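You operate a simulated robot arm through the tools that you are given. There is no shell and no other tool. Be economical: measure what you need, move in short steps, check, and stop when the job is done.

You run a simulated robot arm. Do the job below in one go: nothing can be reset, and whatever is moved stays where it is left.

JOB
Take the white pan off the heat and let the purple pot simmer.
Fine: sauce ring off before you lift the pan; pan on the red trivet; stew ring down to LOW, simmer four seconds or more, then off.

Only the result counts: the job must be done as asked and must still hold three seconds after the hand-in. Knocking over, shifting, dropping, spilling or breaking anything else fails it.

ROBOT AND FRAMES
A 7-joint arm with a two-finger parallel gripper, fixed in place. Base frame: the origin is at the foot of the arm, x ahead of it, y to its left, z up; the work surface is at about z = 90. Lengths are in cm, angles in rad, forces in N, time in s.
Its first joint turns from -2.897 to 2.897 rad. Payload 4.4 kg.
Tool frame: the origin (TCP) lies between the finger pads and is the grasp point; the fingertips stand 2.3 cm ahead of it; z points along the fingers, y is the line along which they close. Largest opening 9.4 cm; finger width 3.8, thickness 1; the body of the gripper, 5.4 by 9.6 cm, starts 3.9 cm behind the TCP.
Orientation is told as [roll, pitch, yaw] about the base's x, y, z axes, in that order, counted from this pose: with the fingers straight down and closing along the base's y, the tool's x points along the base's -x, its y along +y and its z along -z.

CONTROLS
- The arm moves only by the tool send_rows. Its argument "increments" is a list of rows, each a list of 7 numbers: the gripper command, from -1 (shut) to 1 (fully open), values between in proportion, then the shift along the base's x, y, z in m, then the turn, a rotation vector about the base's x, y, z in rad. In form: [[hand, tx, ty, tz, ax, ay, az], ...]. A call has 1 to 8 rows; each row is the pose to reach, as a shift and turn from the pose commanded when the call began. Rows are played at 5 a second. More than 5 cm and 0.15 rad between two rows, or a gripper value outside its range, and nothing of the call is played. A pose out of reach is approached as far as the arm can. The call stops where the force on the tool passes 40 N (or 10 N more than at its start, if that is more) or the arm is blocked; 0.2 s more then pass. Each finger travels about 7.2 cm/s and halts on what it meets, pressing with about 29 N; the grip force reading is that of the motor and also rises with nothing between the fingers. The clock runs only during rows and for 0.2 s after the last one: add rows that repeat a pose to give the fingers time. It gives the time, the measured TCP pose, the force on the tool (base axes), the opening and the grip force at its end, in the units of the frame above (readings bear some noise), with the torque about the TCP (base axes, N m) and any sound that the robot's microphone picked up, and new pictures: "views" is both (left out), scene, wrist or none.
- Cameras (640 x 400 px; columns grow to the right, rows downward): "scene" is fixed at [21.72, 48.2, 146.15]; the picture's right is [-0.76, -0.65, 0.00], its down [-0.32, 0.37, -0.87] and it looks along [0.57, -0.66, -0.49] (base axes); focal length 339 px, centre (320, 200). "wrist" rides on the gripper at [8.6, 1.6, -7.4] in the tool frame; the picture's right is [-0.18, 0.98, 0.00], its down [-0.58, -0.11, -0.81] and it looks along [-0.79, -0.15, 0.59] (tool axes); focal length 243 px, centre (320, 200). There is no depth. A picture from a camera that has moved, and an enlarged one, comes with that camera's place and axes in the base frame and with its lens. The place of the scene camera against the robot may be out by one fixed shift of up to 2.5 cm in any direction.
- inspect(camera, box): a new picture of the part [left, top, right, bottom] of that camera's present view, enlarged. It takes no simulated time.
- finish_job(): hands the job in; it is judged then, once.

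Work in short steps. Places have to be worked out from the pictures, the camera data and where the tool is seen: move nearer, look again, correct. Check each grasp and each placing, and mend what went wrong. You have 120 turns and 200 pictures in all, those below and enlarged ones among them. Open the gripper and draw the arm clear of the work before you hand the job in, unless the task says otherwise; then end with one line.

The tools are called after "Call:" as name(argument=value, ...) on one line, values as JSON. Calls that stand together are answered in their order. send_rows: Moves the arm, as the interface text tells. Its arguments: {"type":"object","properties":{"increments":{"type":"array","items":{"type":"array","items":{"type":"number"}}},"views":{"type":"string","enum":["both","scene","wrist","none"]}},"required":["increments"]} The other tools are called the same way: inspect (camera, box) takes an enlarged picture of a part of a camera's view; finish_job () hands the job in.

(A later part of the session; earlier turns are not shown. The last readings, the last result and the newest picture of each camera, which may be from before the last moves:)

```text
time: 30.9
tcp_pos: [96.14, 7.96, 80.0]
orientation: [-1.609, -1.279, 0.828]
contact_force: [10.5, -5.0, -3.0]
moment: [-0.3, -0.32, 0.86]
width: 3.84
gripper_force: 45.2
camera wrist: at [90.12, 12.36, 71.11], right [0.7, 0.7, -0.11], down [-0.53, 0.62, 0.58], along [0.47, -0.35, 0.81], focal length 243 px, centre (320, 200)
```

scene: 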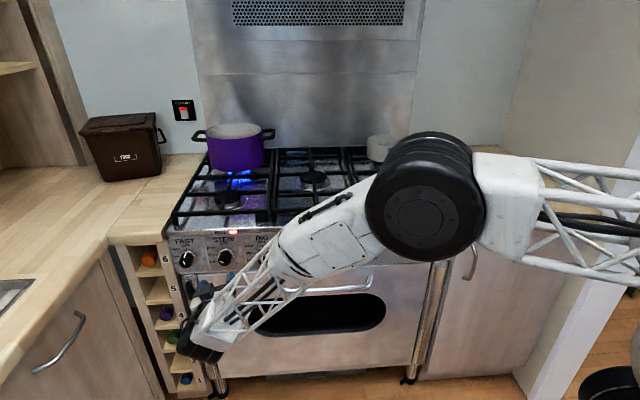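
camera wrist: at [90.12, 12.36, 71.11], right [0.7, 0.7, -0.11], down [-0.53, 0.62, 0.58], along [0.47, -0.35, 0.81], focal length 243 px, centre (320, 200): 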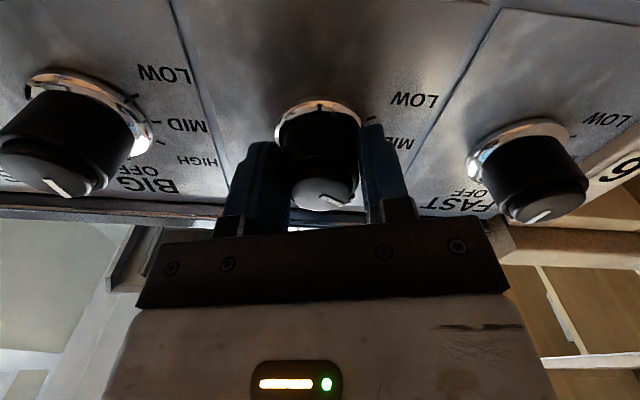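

Gripped cleanly. I turn counterclockwise 0.65 rad, then check.

Call:
send_rows(increments=[[-1, 0, 0, 0, -0.0766, 0.0766, 0], [-1, 0, 0, 0, -0.153, 0.153, 0], [-1, 0, 0, 0, -0.23, 0.23, 0], [-1, 0, 0, 0, -0.306, 0.306, 0], [-1, 0, 0, 0, -0.383, 0.383, 0], [-1, 0, 0, 0, -0.46, 0.46, 0]])

Call:
inspect(camera="scene", box=[195, 225, 255, 265])

Call:
inspect(camera="wrist", box=[220, 60, 460, 230])

```text
time: 32.2
tcp_pos: [96.09, 7.83, 80.0]
orientation: [-1.58, -0.627, 0.8]
contact_force: [24.7, -1.6, 2.1]
moment: [0.53, 0.55, -0.08]
width: 3.88
gripper_force: 45.3
camera wrist: at [86.46, 8.7, 73.51], right [0.51, 0.51, -0.69], down [-0.29, 0.86, 0.42], along [0.81, -0.01, 0.59], focal length 243 px, centre (320, 200)
```

scene: 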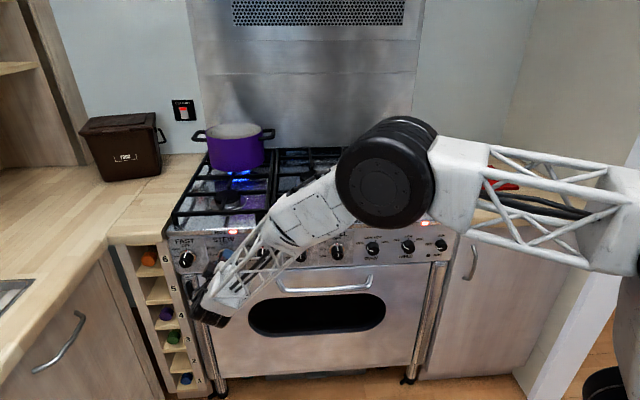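
wrist: 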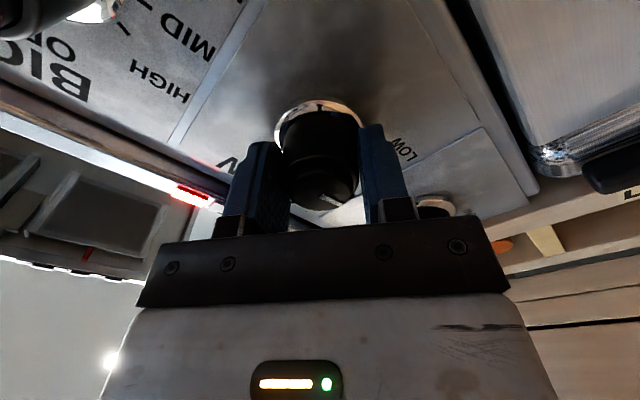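

```text
10.00 times, centred on (225, 245) of scene
camera zoom: at [21.72, 48.2, 146.15], right [-0.76, -0.65, 0.0], down [-0.32, 0.37, -0.87], along [0.57, -0.66, -0.49], focal length 3386 px, centre (1270, -250)
```

zoom: 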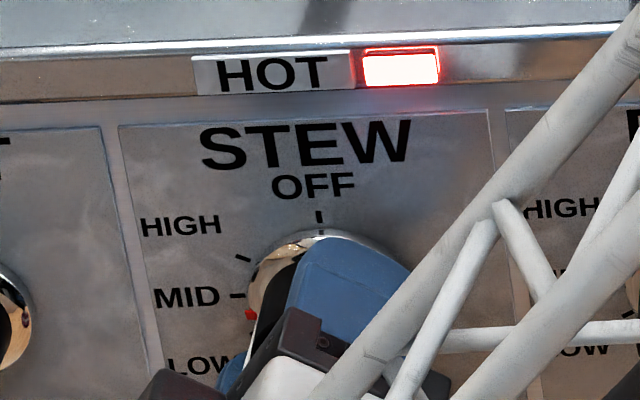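

```text
2.35 times, centred on (340, 145) of wrist
camera zoom: at [86.46, 8.7, 73.51], right [0.51, 0.51, -0.69], down [-0.29, 0.86, 0.42], along [0.81, -0.01, 0.59], focal length 571 px, centre (273, 329)
```

zoom: 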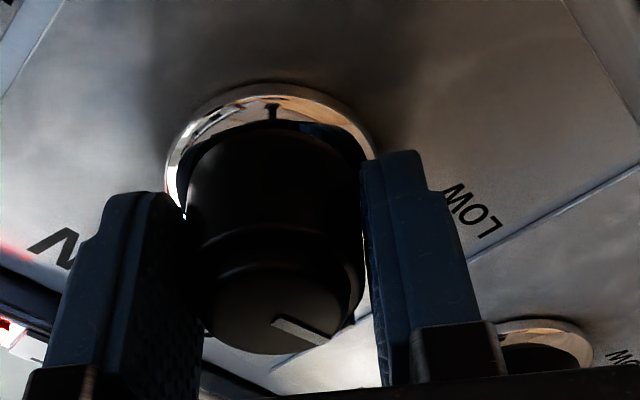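

The flame dropped; the mark lies about midway between MID and LOW. I turn another 0.23 rad counterclockwise.

Call:
send_rows(increments=[[-1, 0, 0, 0, -0.055, 0.055, 0], [-1, 0, 0, 0, -0.11, 0.11, 0], [-1, 0, 0, 0, -0.163, 0.163, 0]], views="none")

Call:
inspect(camera="scene", box=[195, 225, 255, 265])

```text
time: 33.0
tcp_pos: [96.06, 7.83, 80.12]
orientation: [-1.579, -0.395, 0.797]
contact_force: [6.4, -2.0, 11.2]
moment: [-0.05, -0.02, 0.69]
width: 3.89
gripper_force: 45.1
```

```text
10.00 times, centred on (225, 245) of scene
camera zoom: at [21.72, 48.2, 146.15], right [-0.76, -0.65, 0.0], down [-0.32, 0.37, -0.87], along [0.57, -0.66, -0.49], focal length 3386 px, centre (1270, -250)
```

zoom: 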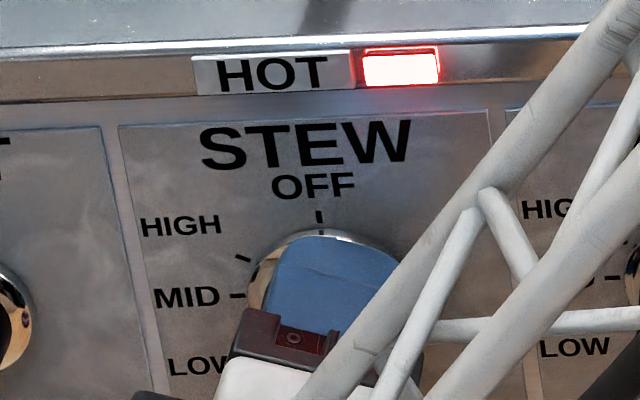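

The hand hides the mark. I release and back off to see it.

Call:
send_rows(increments=[[0.4, 0, 0, 0, 0, 0, 0], [0.4, 0, 0, 0, 0, 0, 0], [0.4, 0, 0, 0, 0, 0, 0], [0.4, -0.02, 0.02, 0, 0, 0, 0], [0.4, -0.045, 0.045, 0, 0, 0, 0], [0.4, -0.07, 0.07, 0, 0, 0, 0]])

Call:
inspect(camera="scene", box=[195, 225, 255, 265])

Call:
inspect(camera="wrist", box=[220, 30, 460, 200])

```text
time: 34.5
tcp_pos: [89.15, 14.76, 79.78]
orientation: [-1.579, -0.396, 0.797]
contact_force: [0.1, 0.3, -0.2]
moment: [-0.01, 0.01, -0.01]
width: 6.59
gripper_force: 0.0
camera wrist: at [78.52, 14.84, 74.97], right [0.39, 0.39, -0.84], down [-0.23, 0.92, 0.32], along [0.89, 0.07, 0.45], focal length 243 px, centre (320, 200)
```

scene: 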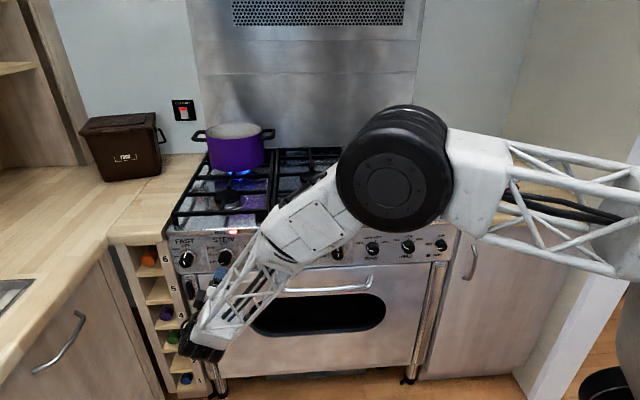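
wrist: 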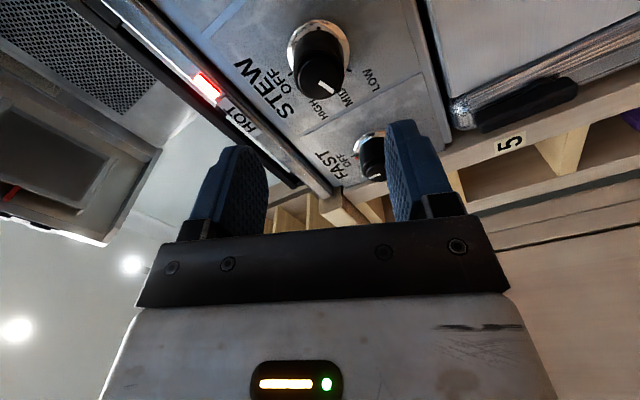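

```text
10.00 times, centred on (225, 245) of scene
camera zoom: at [21.72, 48.2, 146.15], right [-0.76, -0.65, 0.0], down [-0.32, 0.37, -0.87], along [0.57, -0.66, -0.49], focal length 3386 px, centre (1270, -250)
```

zoom: 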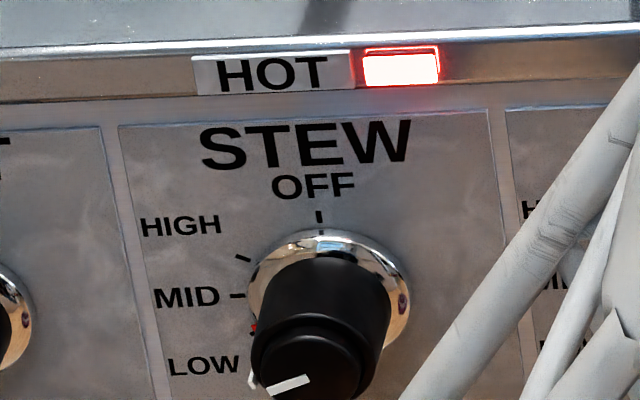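

```text
2.35 times, centred on (340, 115) of wrist
camera zoom: at [78.52, 14.84, 74.97], right [0.39, 0.39, -0.84], down [-0.23, 0.92, 0.32], along [0.89, 0.07, 0.45], focal length 571 px, centre (273, 400)
```

zoom: 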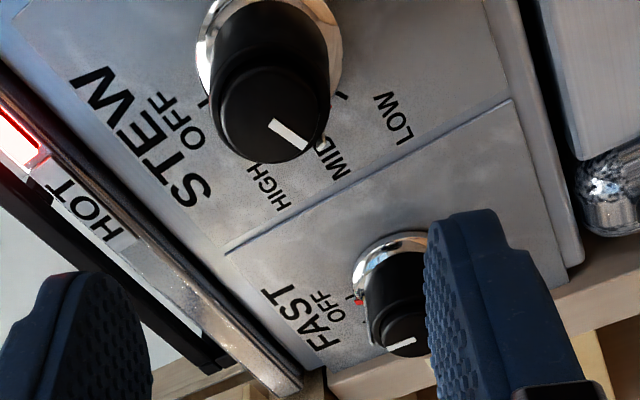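

The mark seems right at the LOW tick. I zoom further to confirm.

Call:
inspect(camera="scene", box=[211, 246, 229, 258])

Call:
inspect(camera="scene", box=[200, 130, 290, 200])

```text
16.00 times, centred on (220, 252) of scene
camera zoom: at [21.72, 48.2, 146.15], right [-0.76, -0.65, 0.0], down [-0.32, 0.37, -0.87], along [0.57, -0.66, -0.49], focal length 5417 px, centre (1920, -632)
```

zoom: 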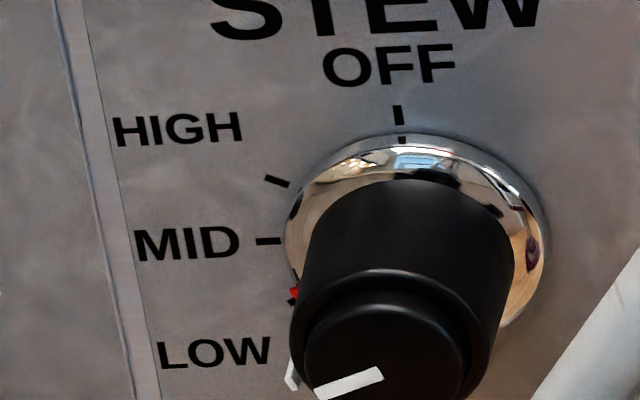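

```text
5.71 times, centred on (245, 165) of scene
camera zoom: at [21.72, 48.2, 146.15], right [-0.76, -0.65, 0.0], down [-0.32, 0.37, -0.87], along [0.57, -0.66, -0.49], focal length 1935 px, centre (749, 400)
```

zoom: 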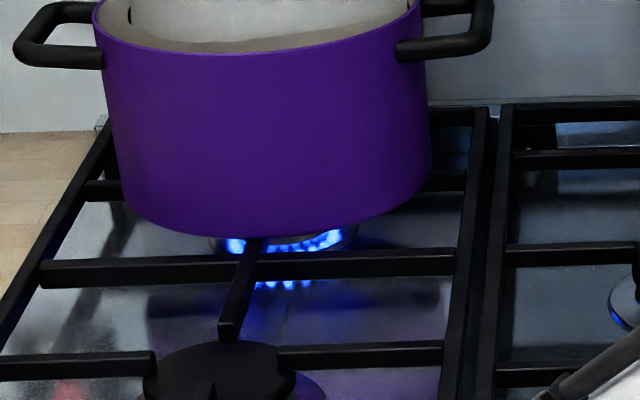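

The mark looks at or within a few degrees of LOW. To be sure, I roll the camera under the hand for a frontal view.

Call:
send_rows(increments=[[0.4, -0.005, 0.005, 0, 0.1, -0.1, 0], [0.4, -0.01, 0.01, 0, 0.2, -0.2, 0], [0.4, -0.01, 0.01, 0, 0.3, -0.3, 0], [0.4, -0.01, 0.01, 0, 0.4, -0.4, 0], [0.4, -0.01, 0.01, 0, 0.5, -0.5, 0], [0.4, -0.01, 0.01, 0, 0.6, -0.6, 0], [0.4, -0.01, 0.01, 0, 0.7, -0.7, 0]], views="none")

Call:
inspect(camera="wrist", box=[260, 0, 440, 130])

```text
time: 36.0
tcp_pos: [88.03, 15.96, 79.95]
orientation: [-1.636, -1.389, 0.852]
contact_force: [0.3, 0.6, 0.2]
moment: [0.03, 0.0, 0.01]
width: 6.58
gripper_force: 0.1
```

```text
3.08 times, centred on (350, 65) of wrist
camera zoom: at [82.76, 21.05, 71.03], right [0.71, 0.71, 0.0], down [-0.58, 0.57, 0.58], along [0.41, -0.41, 0.81], focal length 746 px, centre (228, 615)
```

zoom: 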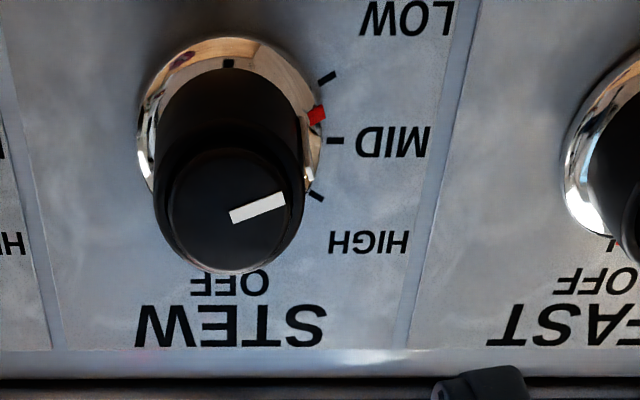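

The frontal geometry puts the face line ≈107° from OFF with the LOW tick at ≈120–122°, so it is still ~13° short. I regrip and turn a further 0.24 rad counterclockwise.

Call:
send_rows(increments=[[0.4, 0.025, -0.025, 0.001, 0, 0, 0], [0.4, 0.05, -0.05, 0.001, 0, 0, 0], [0.4, 0.07, -0.07, 0.001, 0, 0, 0], [0.4, 0.081, -0.081, 0.001, 0, 0, 0], [0.4, 0.081, -0.081, 0.001, 0, 0, 0], [-1, 0.081, -0.081, 0.001, 0, 0, 0], [-1, 0.081, -0.081, 0.001, 0, 0, 0], [-1, 0.081, -0.081, 0.001, 0, 0, 0]], views="none")

Call:
send_rows(increments=[[-1, 0, 0, 0, -0.06, 0.06, 0], [-1, 0, 0, 0, -0.12, 0.12, 0], [-1, 0, 0, 0, -0.17, 0.17, 0], [-1, 0, 0, 0, -0.17, 0.17, 0]], views="none")

Call:
inspect(camera="scene", box=[195, 225, 255, 265])

Call:
inspect(camera="wrist", box=[220, 60, 460, 230])

```text
time: 38.0
tcp_pos: [96.26, 7.77, 80.03]
orientation: [-1.632, -1.385, 0.849]
contact_force: [13.6, 3.4, -7.7]
moment: [0.22, 0.22, 0.27]
width: 3.82
gripper_force: 44.8
stopped in row 8: the force on the tool passed its limit at 41 N (the readings are from after the stop); the commanded pose is now the measured one
```

```text
time: 39.0
tcp_pos: [96.13, 7.73, 80.07]
orientation: [-1.598, -1.145, 0.815]
contact_force: [12.2, 8.2, -6.1]
moment: [0.97, -0.33, -0.22]
width: 3.85
gripper_force: 45.1
```

```text
10.00 times, centred on (225, 245) of scene
camera zoom: at [21.72, 48.2, 146.15], right [-0.76, -0.65, 0.0], down [-0.32, 0.37, -0.87], along [0.57, -0.66, -0.49], focal length 3386 px, centre (1270, -250)
```

zoom: 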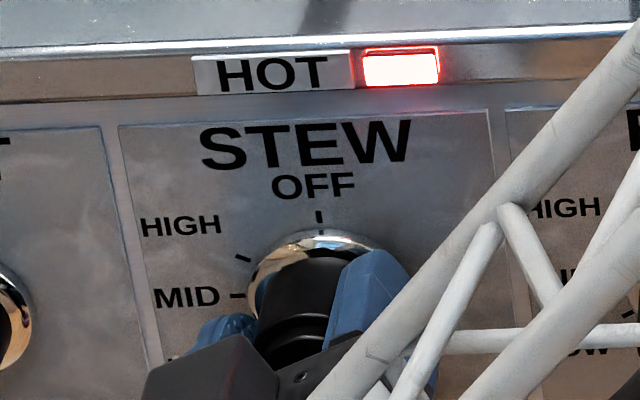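

```text
2.35 times, centred on (340, 145) of wrist
camera zoom: at [89.41, 11.48, 71.4], right [0.68, 0.69, -0.24], down [-0.48, 0.67, 0.57], along [0.55, -0.27, 0.79], focal length 571 px, centre (273, 329)
```

zoom: 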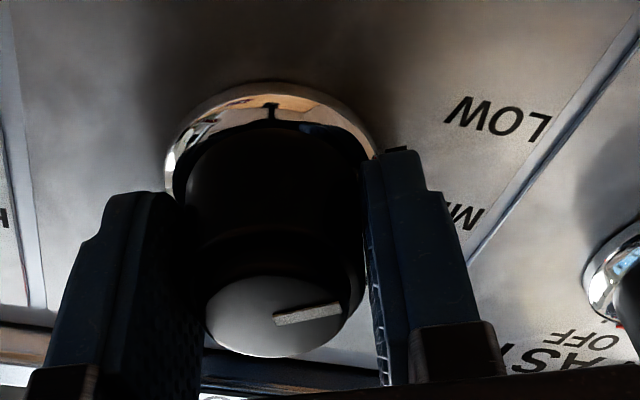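

Turned 0.24 rad. I release, back off and re-look at the knob.

Call:
send_rows(increments=[[0.4, 0, 0, 0, 0, 0, 0], [0.4, 0, 0, 0, 0, 0, 0], [0.4, 0, 0, 0, 0, 0, 0], [0.4, -0.02, 0.02, 0, 0.06, -0.06, 0], [0.4, -0.045, 0.045, 0, 0.12, -0.12, 0], [0.4, -0.07, 0.07, 0, 0.17, -0.17, 0], [0.4, -0.08, 0.08, 0, 0.17, -0.17, 0]], views="none")

Call:
inspect(camera="wrist", box=[260, 0, 440, 130])

Call:
inspect(camera="scene", box=[195, 125, 275, 185])

```text
time: 40.6
tcp_pos: [88.15, 15.86, 80.02]
orientation: [-1.635, -1.386, 0.85]
contact_force: [0.8, 0.3, 0.8]
moment: [-0.01, 0.02, 0.01]
width: 6.6
gripper_force: 0.0
```

```text
3.08 times, centred on (350, 65) of wrist
camera zoom: at [82.84, 21.05, 71.15], right [0.71, 0.71, 0.0], down [-0.58, 0.57, 0.58], along [0.41, -0.41, 0.81], focal length 746 px, centre (228, 615)
```

zoom: 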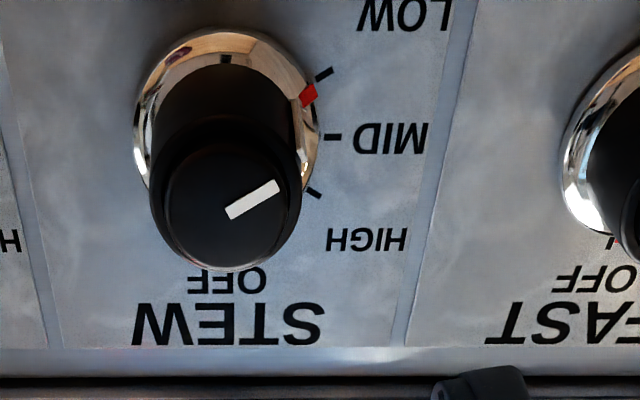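

```text
6.67 times, centred on (235, 155) of scene
camera zoom: at [21.72, 48.2, 146.15], right [-0.76, -0.65, 0.0], down [-0.32, 0.37, -0.87], along [0.57, -0.66, -0.49], focal length 2257 px, centre (887, 500)
```

zoom: 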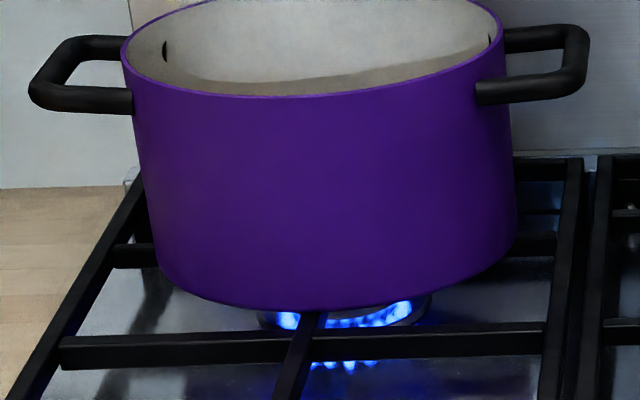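

The mark now lines up with LOW within a few degrees and the flame is minimal; simmering since t≈39. While it simmers I roll the hand to -1.5 rad for the clockwise turn.

Call:
send_rows(increments=[[0.4, 0, 0, 0, -0.1, 0.1, 0], [0.4, 0, 0, 0, -0.2, 0.2, 0], [0.4, 0, 0, 0, -0.3, 0.3, 0], [0.4, 0, 0, 0, -0.4, 0.4, 0], [0.4, 0, 0, 0, -0.5, 0.5, 0], [0.4, 0, 0, 0, -0.6, 0.6, 0], [0.4, 0, 0, 0, -0.7, 0.7, 0], [0.4, 0, 0, 0, -0.8, 0.8, 0]], views="none")

Call:
send_rows(increments=[[0.4, 0, 0, 0, -0.1, 0.1, 0], [0.4, 0, 0, 0, -0.17, 0.17, 0], [0.4, 0, 0, 0, -0.17, 0.17, 0], [0.4, 0, 0, 0, -0.17, 0.17, 0], [0.4, 0, 0, 0, -0.17, 0.17, 0], [0.4, 0, 0, 0, -0.17, 0.17, 0], [0.4, 0, 0, 0, -0.17, 0.17, 0], [0.4, 0, 0, 0, -0.17, 0.17, 0]], views="wrist")

```text
time: 42.4
tcp_pos: [88.06, 15.75, 79.93]
orientation: [-1.573, -0.253, 0.797]
contact_force: [0.8, 0.7, -0.6]
moment: [0.02, 0.0, -0.01]
width: 6.56
gripper_force: 0.1
```

```text
time: 44.2
tcp_pos: [88.19, 15.78, 80.03]
orientation: [-1.572, -0.014, 0.798]
contact_force: [-0.4, -0.3, -0.5]
moment: [-0.02, -0.02, 0.01]
width: 6.59
gripper_force: 0.1
camera wrist: at [76.7, 14.79, 78.26], right [0.14, 0.14, -0.98], down [-0.17, 0.98, 0.12], along [0.98, 0.15, 0.16], focal length 243 px, centre (320, 200)
```

wrist: 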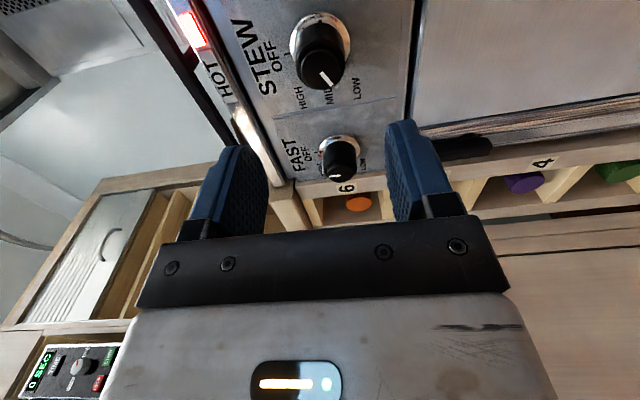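

Aligned with fingers above and below the knob. I advance and grip again (t≈46 by then).

Call:
send_rows(increments=[[0.4, 0.025, -0.025, 0, 0, 0, 0], [0.4, 0.05, -0.05, 0, 0, 0, 0], [0.4, 0.07, -0.07, 0, 0, 0, 0], [0.4, 0.079, -0.08, 0, 0, 0, 0], [0.4, 0.079, -0.08, 0, 0, 0, 0], [-1, 0.079, -0.08, 0, 0, 0, 0], [-1, 0.079, -0.08, 0, 0, 0, 0], [-1, 0.079, -0.08, 0, 0, 0, 0]], views="wrist")

```text
time: 46.0
tcp_pos: [96.01, 7.76, 80.13]
orientation: [-1.571, -0.017, 0.797]
contact_force: [9.5, -6.6, -6.4]
moment: [-0.4, -0.34, 0.61]
width: 3.87
gripper_force: 44.5
camera wrist: at [84.59, 6.8, 78.21], right [0.14, 0.14, -0.98], down [-0.17, 0.98, 0.12], along [0.98, 0.15, 0.16], focal length 243 px, centre (320, 200)
```

wrist: 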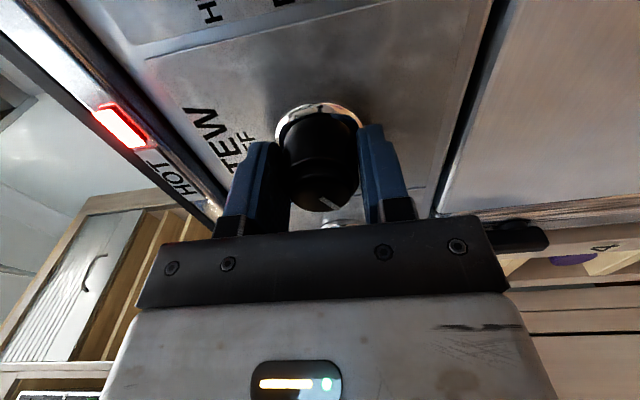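

Gripped. I turn clockwise 1.12 rad.

Call:
send_rows(increments=[[-1, 0, 0, 0, 0.1, -0.1, 0], [-1, 0, 0, 0, 0.2, -0.2, 0], [-1, 0, 0, 0, 0.3, -0.3, 0], [-1, 0, 0, 0, 0.4, -0.4, 0], [-1, 0, 0, 0, 0.5, -0.5, 0], [-1, 0, 0, 0, 0.6, -0.6, 0], [-1, 0, 0, 0, 0.7, -0.7, 0], [-1, 0, 0, 0, 0.8, -0.8, 0]], views="none")

```text
time: 47.4
tcp_pos: [96.18, 7.84, 80.06]
orientation: [-1.58, -0.822, 0.804]
contact_force: [20.1, 1.6, -9.7]
moment: [0.23, 0.24, -0.19]
width: 3.82
gripper_force: 45.3
stopped in row 6: the force on the tool passed its limit at 41 N (the readings are from after the stop); the commanded pose is now the measured one
```

Stopped on force after 0.8 rad, the pose is re-zeroed; I continue 0.8 rad from here.

Call:
send_rows(increments=[[-1, 0, 0, 0, 0.08, -0.08, 0], [-1, 0, 0, 0, 0.16, -0.16, 0], [-1, 0, 0, 0, 0.24, -0.24, 0], [-1, 0, 0, 0, 0.32, -0.32, 0], [-1, 0, 0, 0, 0.4, -0.4, 0], [-1, 0, 0, 0, 0.48, -0.48, 0], [-1, 0, 0, 0, 0.56, -0.56, 0]], views="wrist")

Call:
inspect(camera="scene", box=[195, 225, 255, 265])

```text
time: 49.0
tcp_pos: [96.08, 7.81, 80.01]
orientation: [1.831, -1.52, -2.613]
contact_force: [30.0, 9.8, -9.6]
moment: [-0.09, -0.1, -0.21]
width: 3.8
gripper_force: 45.0
camera wrist: at [92.23, 14.47, 71.34], right [0.68, 0.69, 0.23], down [-0.67, 0.48, 0.57], along [0.28, -0.54, 0.79], focal length 243 px, centre (320, 200)
```

wrist: 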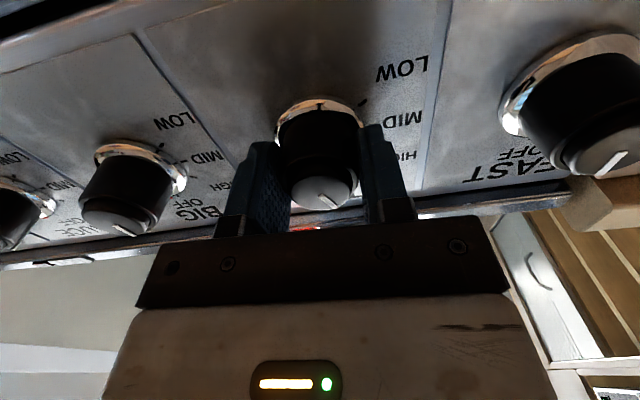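

```text
10.00 times, centred on (225, 245) of scene
camera zoom: at [21.72, 48.2, 146.15], right [-0.76, -0.65, 0.0], down [-0.32, 0.37, -0.87], along [0.57, -0.66, -0.49], focal length 3386 px, centre (1270, -250)
```

zoom: 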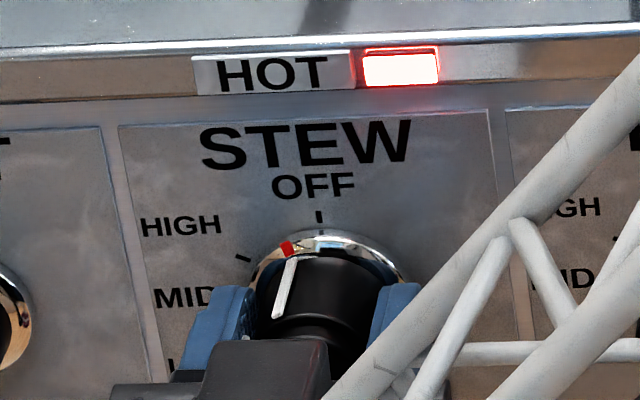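

About 30° remain. I release, roll back 0.45 rad in place, and grip again.

Call:
send_rows(increments=[[0.3, 0, 0, 0, 0, 0, 0], [0.3, 0, 0, 0, 0, 0, 0], [0.3, 0, 0, 0, -0.1, 0.1, 0], [0.3, 0, 0, 0, -0.2, 0.2, 0], [0.3, 0, 0, 0, -0.3, 0.3, 0], [-1, 0, 0, 0, -0.3, 0.3, 0], [-1, 0, 0, 0, -0.3, 0.3, 0], [-1, 0, 0, 0, -0.3, 0.3, 0]], views="none")

Call:
send_rows(increments=[[-1, 0, 0, 0, 0.08, -0.08, 0], [-1, 0, 0, 0, 0.16, -0.16, 0], [-1, 0, 0, 0, 0.24, -0.24, 0], [-1, 0, 0, 0, 0.32, -0.32, 0]], views="none")

Call:
inspect(camera="scene", box=[195, 225, 255, 265])

```text
time: 50.8
tcp_pos: [96.16, 7.87, 80.21]
orientation: [-1.597, -1.191, 0.819]
contact_force: [24.0, 11.7, -4.9]
moment: [0.59, 0.57, -0.37]
width: 3.79
gripper_force: 45.6
```

```text
time: 51.8
tcp_pos: [96.16, 7.97, 79.99]
orientation: [1.743, -1.496, -2.525]
contact_force: [21.2, 11.4, 2.3]
moment: [-1.04, 0.2, -0.12]
width: 3.79
gripper_force: 44.5
```

```text
10.00 times, centred on (225, 245) of scene
camera zoom: at [21.72, 48.2, 146.15], right [-0.76, -0.65, 0.0], down [-0.32, 0.37, -0.87], along [0.57, -0.66, -0.49], focal length 3386 px, centre (1270, -250)
```

zoom: 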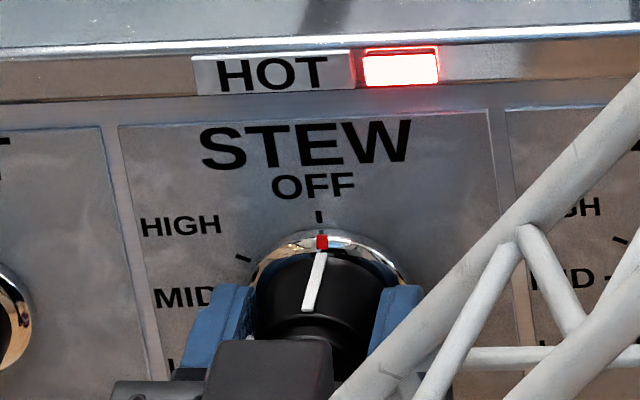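

The mark is at OFF. I release, back straight off and confirm knob and flame.

Call:
send_rows(increments=[[0.4, 0, 0, 0, 0, 0, 0], [0.4, 0, 0, 0, 0, 0, 0], [0.4, 0, 0, 0, 0, 0, 0], [0.4, -0.02, 0.02, 0, 0, 0, 0], [0.4, -0.05, 0.05, 0, 0, 0, 0], [0.4, -0.08, 0.08, 0, 0, 0, 0], [0.4, -0.11, 0.11, 0, 0, 0, 0]], views="scene")

Call:
inspect(camera="scene", box=[195, 225, 255, 265])

Call:
inspect(camera="scene", box=[195, 125, 275, 185])

```text
time: 53.4
tcp_pos: [85.01, 18.88, 79.86]
orientation: [1.738, -1.498, -2.523]
contact_force: [0.0, 0.8, -0.2]
moment: [-0.01, 0.01, -0.02]
width: 6.57
gripper_force: 0.1
```

scene: 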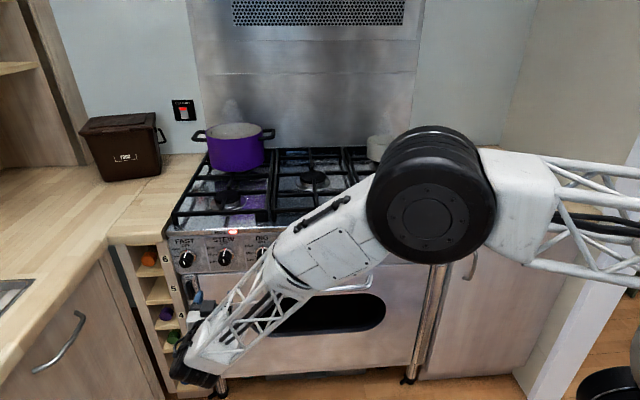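

```text
10.00 times, centred on (225, 245) of scene
camera zoom: at [21.72, 48.2, 146.15], right [-0.76, -0.65, 0.0], down [-0.32, 0.37, -0.87], along [0.57, -0.66, -0.49], focal length 3386 px, centre (1270, -250)
```

zoom: 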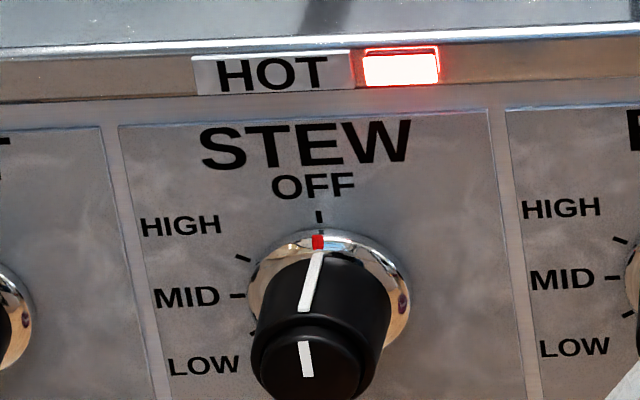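

```text
6.67 times, centred on (235, 155) of scene
camera zoom: at [21.72, 48.2, 146.15], right [-0.76, -0.65, 0.0], down [-0.32, 0.37, -0.87], along [0.57, -0.66, -0.49], focal length 2257 px, centre (887, 500)
```

zoom: 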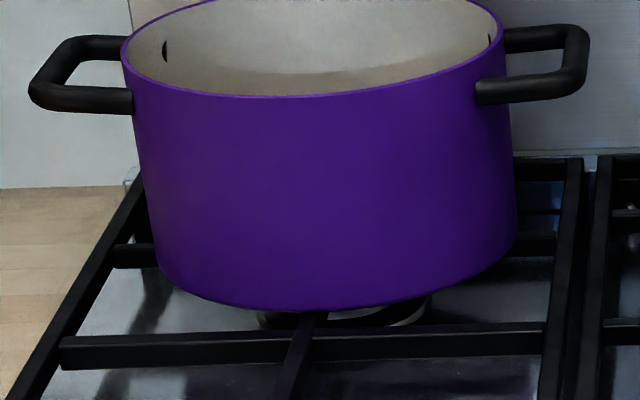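

Both burners are off. Now the pan: from the first picture it is at about (85,-60), with its handle toward the robot ending near (71,-58). I retreat up and back the way I came.

Call:
send_rows(increments=[[0.6, -0.03, -0.023, 0.028, 0, 0, 0], [0.6, -0.06, -0.046, 0.056, 0, 0, 0], [0.6, -0.09, -0.069, 0.084, 0, 0, 0], [0.6, -0.12, -0.092, 0.112, 0, 0, 0], [0.6, -0.15, -0.115, 0.14, 0, 0, 0], [0.6, -0.18, -0.138, 0.168, 0, 0, 0], [0.6, -0.21, -0.161, 0.196, 0, 0, 0], [0.6, -0.24, -0.184, 0.224, 0, 0, 0]], views="none")

Call:
send_rows(increments=[[0.6, -0.02, -0.02, 0.03, 0.09, 0.09, 0], [0.6, -0.04, -0.04, 0.06, 0.18, 0.18, 0], [0.6, -0.05, -0.05, 0.09, 0.27, 0.27, 0], [0.6, -0.05, -0.05, 0.12, 0.36, 0.36, 0], [0.6, -0.05, -0.05, 0.15, 0.45, 0.45, 0], [0.6, -0.05, -0.05, 0.16, 0.54, 0.54, 0], [0.6, -0.05, -0.05, 0.16, 0.63, 0.63, 0], [0.6, -0.05, -0.05, 0.16, 0.72, 0.72, 0]], views="none")

```text
time: 55.2
tcp_pos: [61.03, 0.55, 102.3]
orientation: [1.727, -1.497, -2.512]
contact_force: [-0.4, 0.3, -0.3]
moment: [0.02, -0.03, -0.01]
width: 7.53
gripper_force: 0.1
```

```text
time: 57.0
tcp_pos: [56.06, -4.52, 118.27]
orientation: [0.046, -0.561, -0.87]
contact_force: [-1.2, 0.4, 0.1]
moment: [0.03, -0.01, 0.03]
width: 7.5
gripper_force: 0.2
```

Continuing to fingers-down, then yawing toward the handle.

Call:
send_rows(increments=[[1, 0, -0.03, 0.005, 0.1, 0.1, 0], [1, 0, -0.06, 0.01, 0.2, 0.2, 0], [1, 0, -0.09, 0.015, 0.3, 0.3, 0], [1, 0, -0.12, 0.02, 0.4, 0.397, 0], [1, 0, -0.12, 0.02, 0.4, 0.397, 0]], views="none")

Call:
send_rows(increments=[[1, 0, -0.04, 0, 0, 0, 0.12], [1, 0, -0.08, 0, 0, 0, 0.24], [1, 0, -0.12, 0, 0, 0, 0.36], [1, 0, -0.16, 0, 0, 0, 0.48], [1, 0, -0.2, 0, 0, 0, 0.6], [1, 0, -0.24, 0, 0, 0, 0.7], [1, 0, -0.28, 0, 0, 0, 0.7], [1, 0, -0.28, 0, 0, 0, 0.7]])

```text
time: 58.2
tcp_pos: [55.96, -16.57, 120.49]
orientation: [0.003, 0.001, -0.86]
contact_force: [0.4, 0.4, -0.3]
moment: [-0.03, -0.01, 0.02]
width: 9.4
gripper_force: 0.2
```

```text
time: 60.0
tcp_pos: [55.97, -44.58, 120.53]
orientation: [0.005, -0.001, -0.161]
contact_force: [-0.4, 0.4, -1.0]
moment: [-0.01, 0.02, -0.01]
width: 9.38
gripper_force: 0.0
camera wrist: at [47.64, -41.67, 127.82], right [0.34, 0.94, 0.0], down [0.56, -0.2, 0.81], along [0.76, -0.27, -0.59], focal length 243 px, centre (320, 200)
```

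scene: 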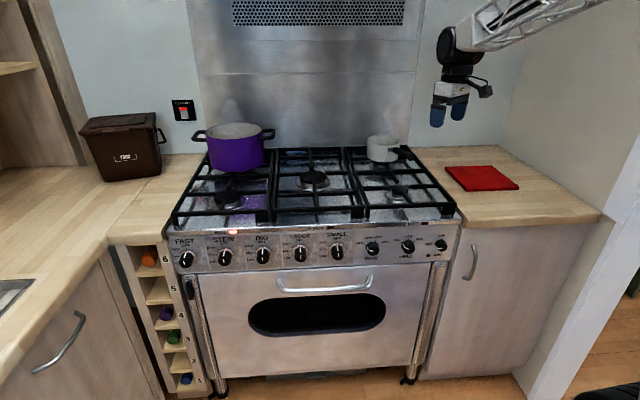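
wrist: 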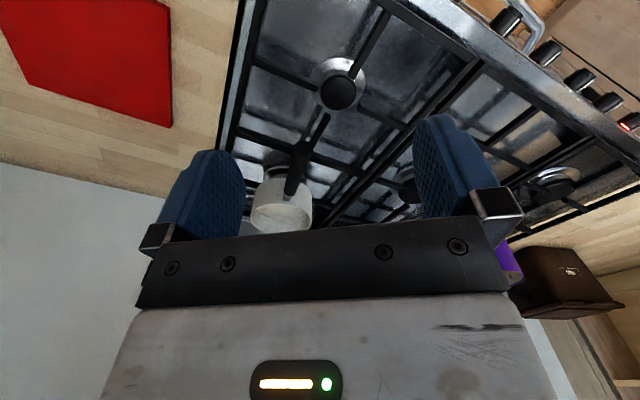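

Pan and handle are visible between the fingers. Zoom in for measurement.

Call:
inspect(camera="wrist", box=[220, 110, 380, 240])

Call:
inspect(camera="scene", box=[340, 110, 540, 210])

```text
3.08 times, centred on (300, 175) of wrist
camera zoom: at [47.64, -41.67, 127.82], right [0.34, 0.94, 0.0], down [0.56, -0.2, 0.81], along [0.76, -0.27, -0.59], focal length 746 px, centre (382, 277)
```

zoom: 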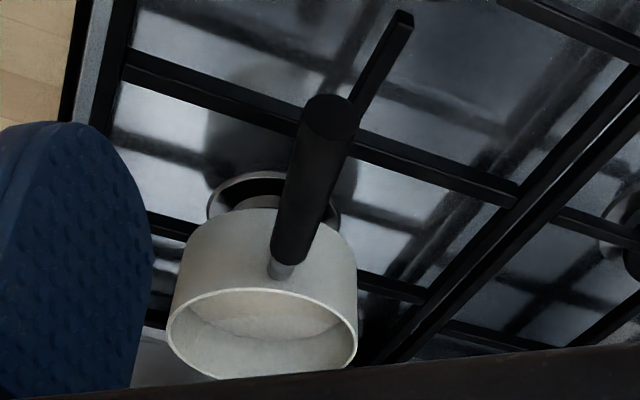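

```text
3.20 times, centred on (440, 160) of scene
camera zoom: at [21.72, 48.2, 146.15], right [-0.76, -0.65, 0.0], down [-0.32, 0.37, -0.87], along [0.57, -0.66, -0.49], focal length 1083 px, centre (-64, 328)
```

zoom: 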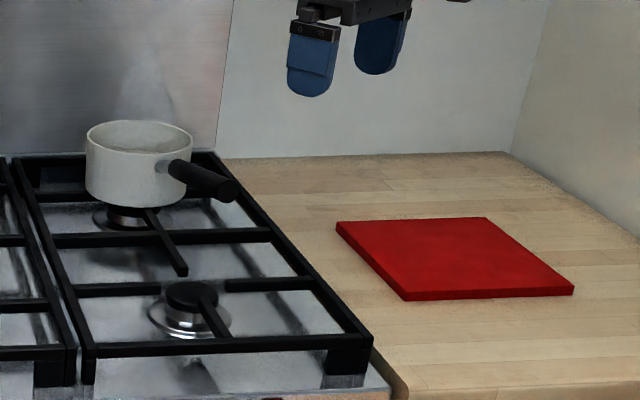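

Triangulation: handle runs from (78.3,-58.2,100.8) to its end (68.2,-51.4,102.3), pan centre ≈ (86.7,-64), r≈6.6. I move above the handle with yaw -0.594 so the fingers straddle it.

Call:
send_rows(increments=[[1, 0.033, -0.02, -0.014, 0, 0, -0.08], [1, 0.066, -0.04, -0.028, 0, 0, -0.16], [1, 0.099, -0.06, -0.042, 0, 0, -0.24], [1, 0.132, -0.08, -0.056, 0, 0, -0.32], [1, 0.165, -0.1, -0.07, 0, 0, -0.4], [1, 0.198, -0.119, -0.085, 0, 0, -0.433], [1, 0.198, -0.119, -0.085, 0, 0, -0.433]])

Call:
inspect(camera="scene", box=[340, 90, 500, 190])

```text
time: 61.6
tcp_pos: [75.93, -56.48, 111.81]
orientation: [0.004, -0.001, -0.592]
contact_force: [0.2, 0.7, 0.2]
moment: [-0.02, -0.01, -0.04]
width: 9.41
gripper_force: 0.1
camera wrist: at [69.55, -50.36, 119.21], right [0.7, 0.71, 0.0], down [0.42, -0.42, 0.81], along [0.58, -0.56, -0.59], focal length 243 px, centre (320, 200)
```

scene: 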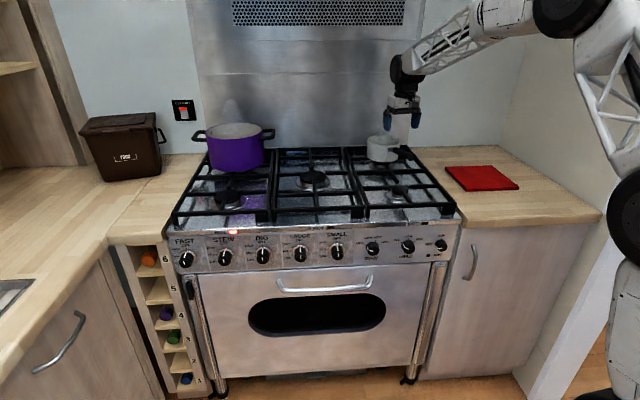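
wrist: 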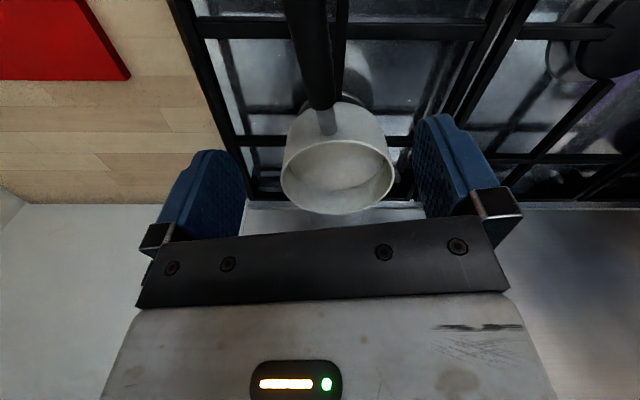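

```text
4.00 times, centred on (420, 140) of scene
camera zoom: at [21.72, 48.2, 146.15], right [-0.76, -0.65, 0.0], down [-0.32, 0.37, -0.87], along [0.57, -0.66, -0.49], focal length 1354 px, centre (-80, 440)
```

zoom: 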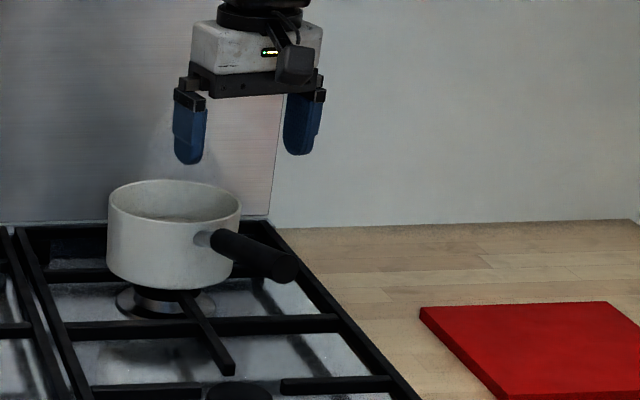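

Position checks out (handle passes through (75.9,-56.5) along az 146°). I shift 0.8 cm toward the pan and lower onto the handle.

Call:
send_rows(increments=[[1, 0.0066, -0.0045, -0.03, 0, 0, 0], [1, 0.0066, -0.0045, -0.06, 0, 0, 0], [1, 0.0066, -0.0045, -0.085, 0, 0, 0], [1, 0.0066, -0.0045, -0.105, 0, 0, 0], [1, 0.0066, -0.0045, -0.105, 0, 0, 0]])

Call:
inspect(camera="scene", box=[340, 90, 500, 190])

```text
time: 62.8
tcp_pos: [76.51, -56.95, 101.29]
orientation: [0.003, 0.0, -0.591]
contact_force: [0.1, -0.5, -0.7]
moment: [0.0, 0.01, 0.01]
width: 9.37
gripper_force: 0.1
camera wrist: at [70.14, -50.74, 108.81], right [0.7, 0.71, 0.0], down [0.42, -0.42, 0.81], along [0.58, -0.56, -0.59], focal length 243 px, centre (320, 200)
```

scene: 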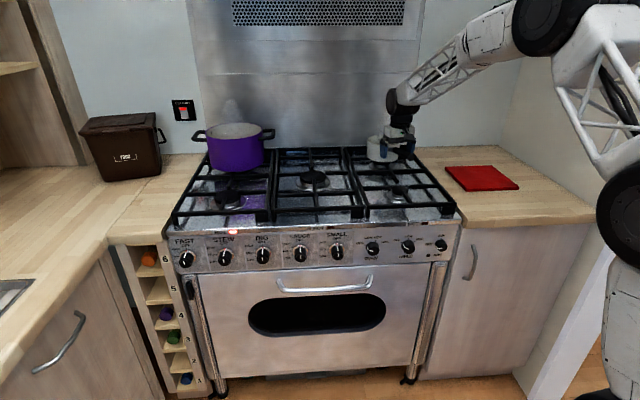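
wrist: 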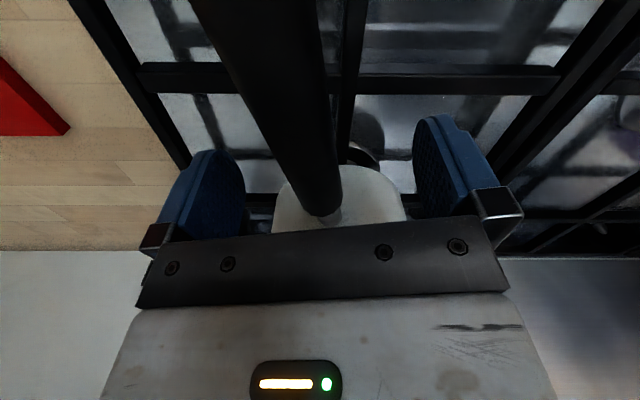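

```text
4.00 times, centred on (420, 140) of scene
camera zoom: at [21.72, 48.2, 146.15], right [-0.76, -0.65, 0.0], down [-0.32, 0.37, -0.87], along [0.57, -0.66, -0.49], focal length 1354 px, centre (-80, 440)
```

zoom: 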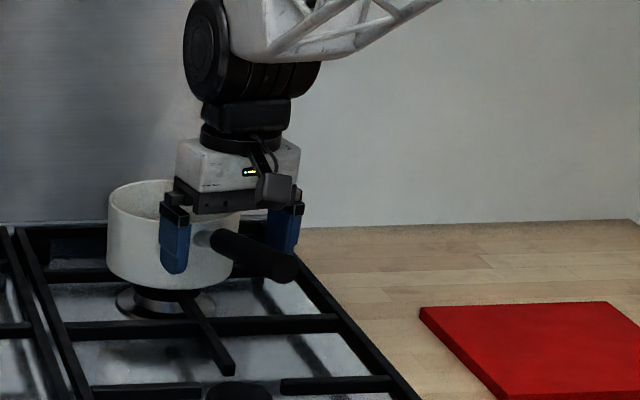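

Handle lies centred between the fingers at the right height. Closing.

Call:
send_rows(increments=[[-1, 0, 0, 0, 0, 0, 0], [-1, 0, 0, 0, 0, 0, 0], [-1, 0, 0, 0, 0, 0, 0], [-1, 0, 0, 0, 0, 0, 0], [-1, 0, 0, 0, 0, 0, 0]])

```text
time: 64.0
tcp_pos: [76.55, -56.85, 101.39]
orientation: [0.003, -0.002, -0.59]
contact_force: [-2.3, -2.0, 0.3]
moment: [-0.22, -0.05, -0.32]
width: 2.17
gripper_force: 28.9
camera wrist: at [70.14, -50.75, 108.84], right [0.7, 0.71, 0.0], down [0.42, -0.42, 0.81], along [0.58, -0.56, -0.59], focal length 243 px, centre (320, 200)
```

scene: 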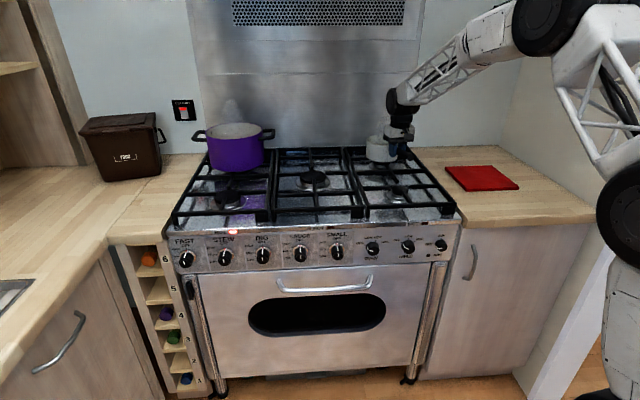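
wrist: 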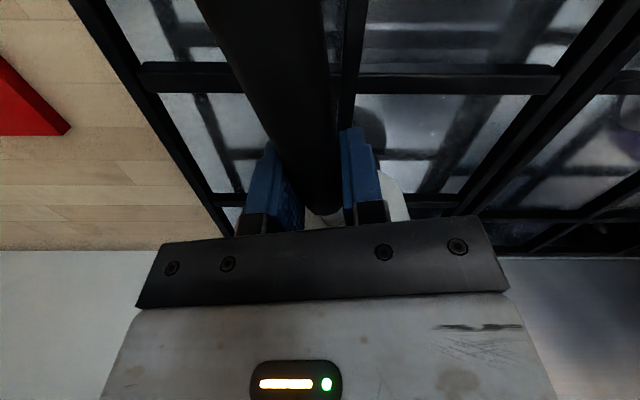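

Held at 2.17 cm, the handle thickness. I lift slowly 2 cm, and check for drooping.

Call:
send_rows(increments=[[-1, 0, 0, 0.005, 0, 0, 0], [-1, 0, 0, 0.01, 0, 0, 0], [-1, 0, 0, 0.015, 0, 0, 0], [-1, 0, 0, 0.02, 0, 0, 0], [-1, 0, 0, 0.02, 0, 0, 0]], views="none")

Call:
inspect(camera="scene", box=[340, 90, 500, 190])

```text
time: 65.2
tcp_pos: [76.5, -56.98, 103.39]
orientation: [0.004, 0.001, -0.593]
contact_force: [0.5, -0.1, -6.7]
moment: [0.4, 0.56, -0.02]
width: 2.17
gripper_force: 28.7
```

```text
4.00 times, centred on (420, 140) of scene
camera zoom: at [21.72, 48.2, 146.15], right [-0.76, -0.65, 0.0], down [-0.32, 0.37, -0.87], along [0.57, -0.66, -0.49], focal length 1354 px, centre (-80, 440)
```

zoom: 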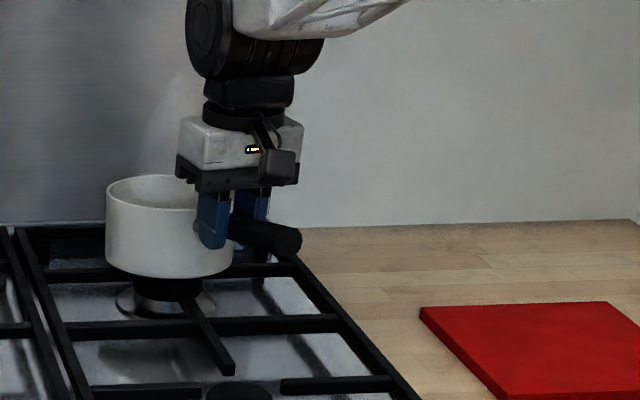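

Weight 6.7 N; the pan seems slightly drooped. I lift 3 cm more and check whether it's stable.

Call:
send_rows(increments=[[-1, 0, 0, 0.01, 0, 0, 0], [-1, 0, 0, 0.02, 0, 0, 0], [-1, 0, 0, 0.03, 0, 0, 0], [-1, 0, 0, 0.03, 0, 0, 0]], views="none")

Call:
inspect(camera="scene", box=[340, 90, 500, 190])

Call:
inspect(camera="wrist", box=[0, 0, 640, 400])

```text
time: 66.2
tcp_pos: [76.55, -56.95, 106.45]
orientation: [0.004, -0.001, -0.591]
contact_force: [0.1, -0.8, -7.0]
moment: [0.36, 0.56, 0.0]
width: 2.2
gripper_force: 29.2
```

```text
4.00 times, centred on (420, 140) of scene
camera zoom: at [21.72, 48.2, 146.15], right [-0.76, -0.65, 0.0], down [-0.32, 0.37, -0.87], along [0.57, -0.66, -0.49], focal length 1354 px, centre (-80, 440)
```

zoom: 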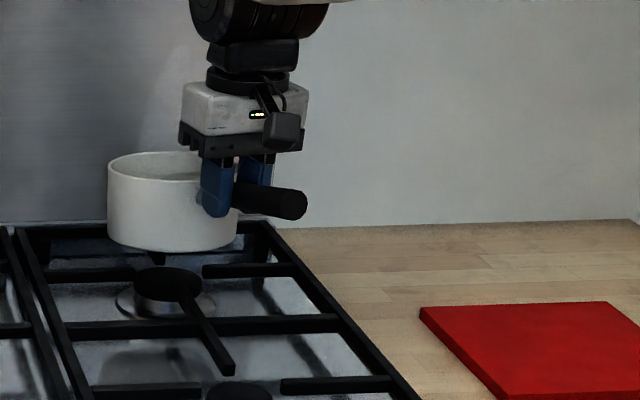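

```text
1.00 times, centred on (320, 200) of wrist (not enlarged: the box is as wide or as high as the picture)
camera zoom: at [70.15, -50.77, 113.83], right [0.7, 0.71, 0.0], down [0.42, -0.42, 0.81], along [0.58, -0.56, -0.59], focal length 243 px, centre (320, 200)
```

zoom: 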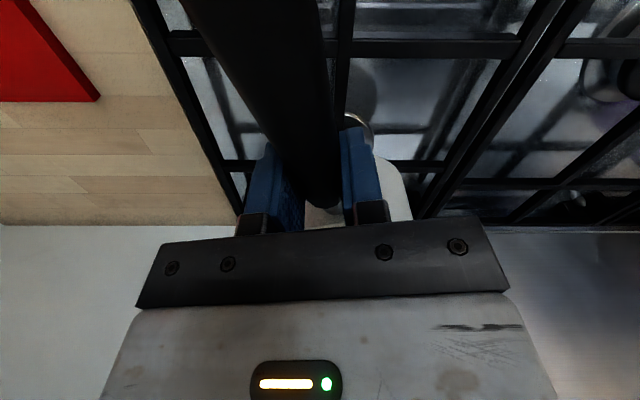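

Only ~4° droop and stable. Trivet centre ≈ (51.7,-76.7), a 20 cm square at 45°. I carry the pan there keeping yaw, so the target TCP is ≈ (41.4,-69.7), while pitching +0.06 rad to level it.

Call:
send_rows(increments=[[-1, -0.01, -0.004, 0.01, -0.01, -0.015, 0], [-1, -0.035, -0.013, 0.015, -0.02, -0.03, 0], [-1, -0.06, -0.022, 0.015, -0.03, -0.045, 0], [-1, -0.085, -0.031, 0.015, -0.034, -0.05, 0], [-1, -0.11, -0.04, 0.015, -0.034, -0.05, 0], [-1, -0.135, -0.049, 0.015, -0.034, -0.05, 0], [-1, -0.16, -0.058, 0.015, -0.034, -0.05, 0], [-1, -0.175, -0.064, 0.015, -0.034, -0.05, 0]], views="scene")

```text
time: 68.0
tcp_pos: [58.94, -63.37, 107.79]
orientation: [0.004, -0.062, -0.593]
contact_force: [-1.1, -0.5, -6.5]
moment: [0.39, 0.56, -0.01]
width: 2.18
gripper_force: 28.6
```

scene: 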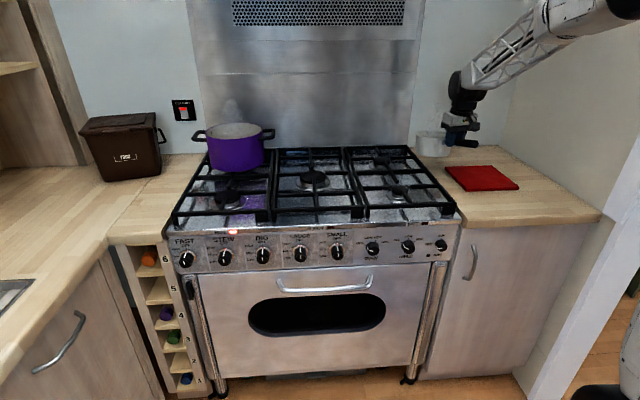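

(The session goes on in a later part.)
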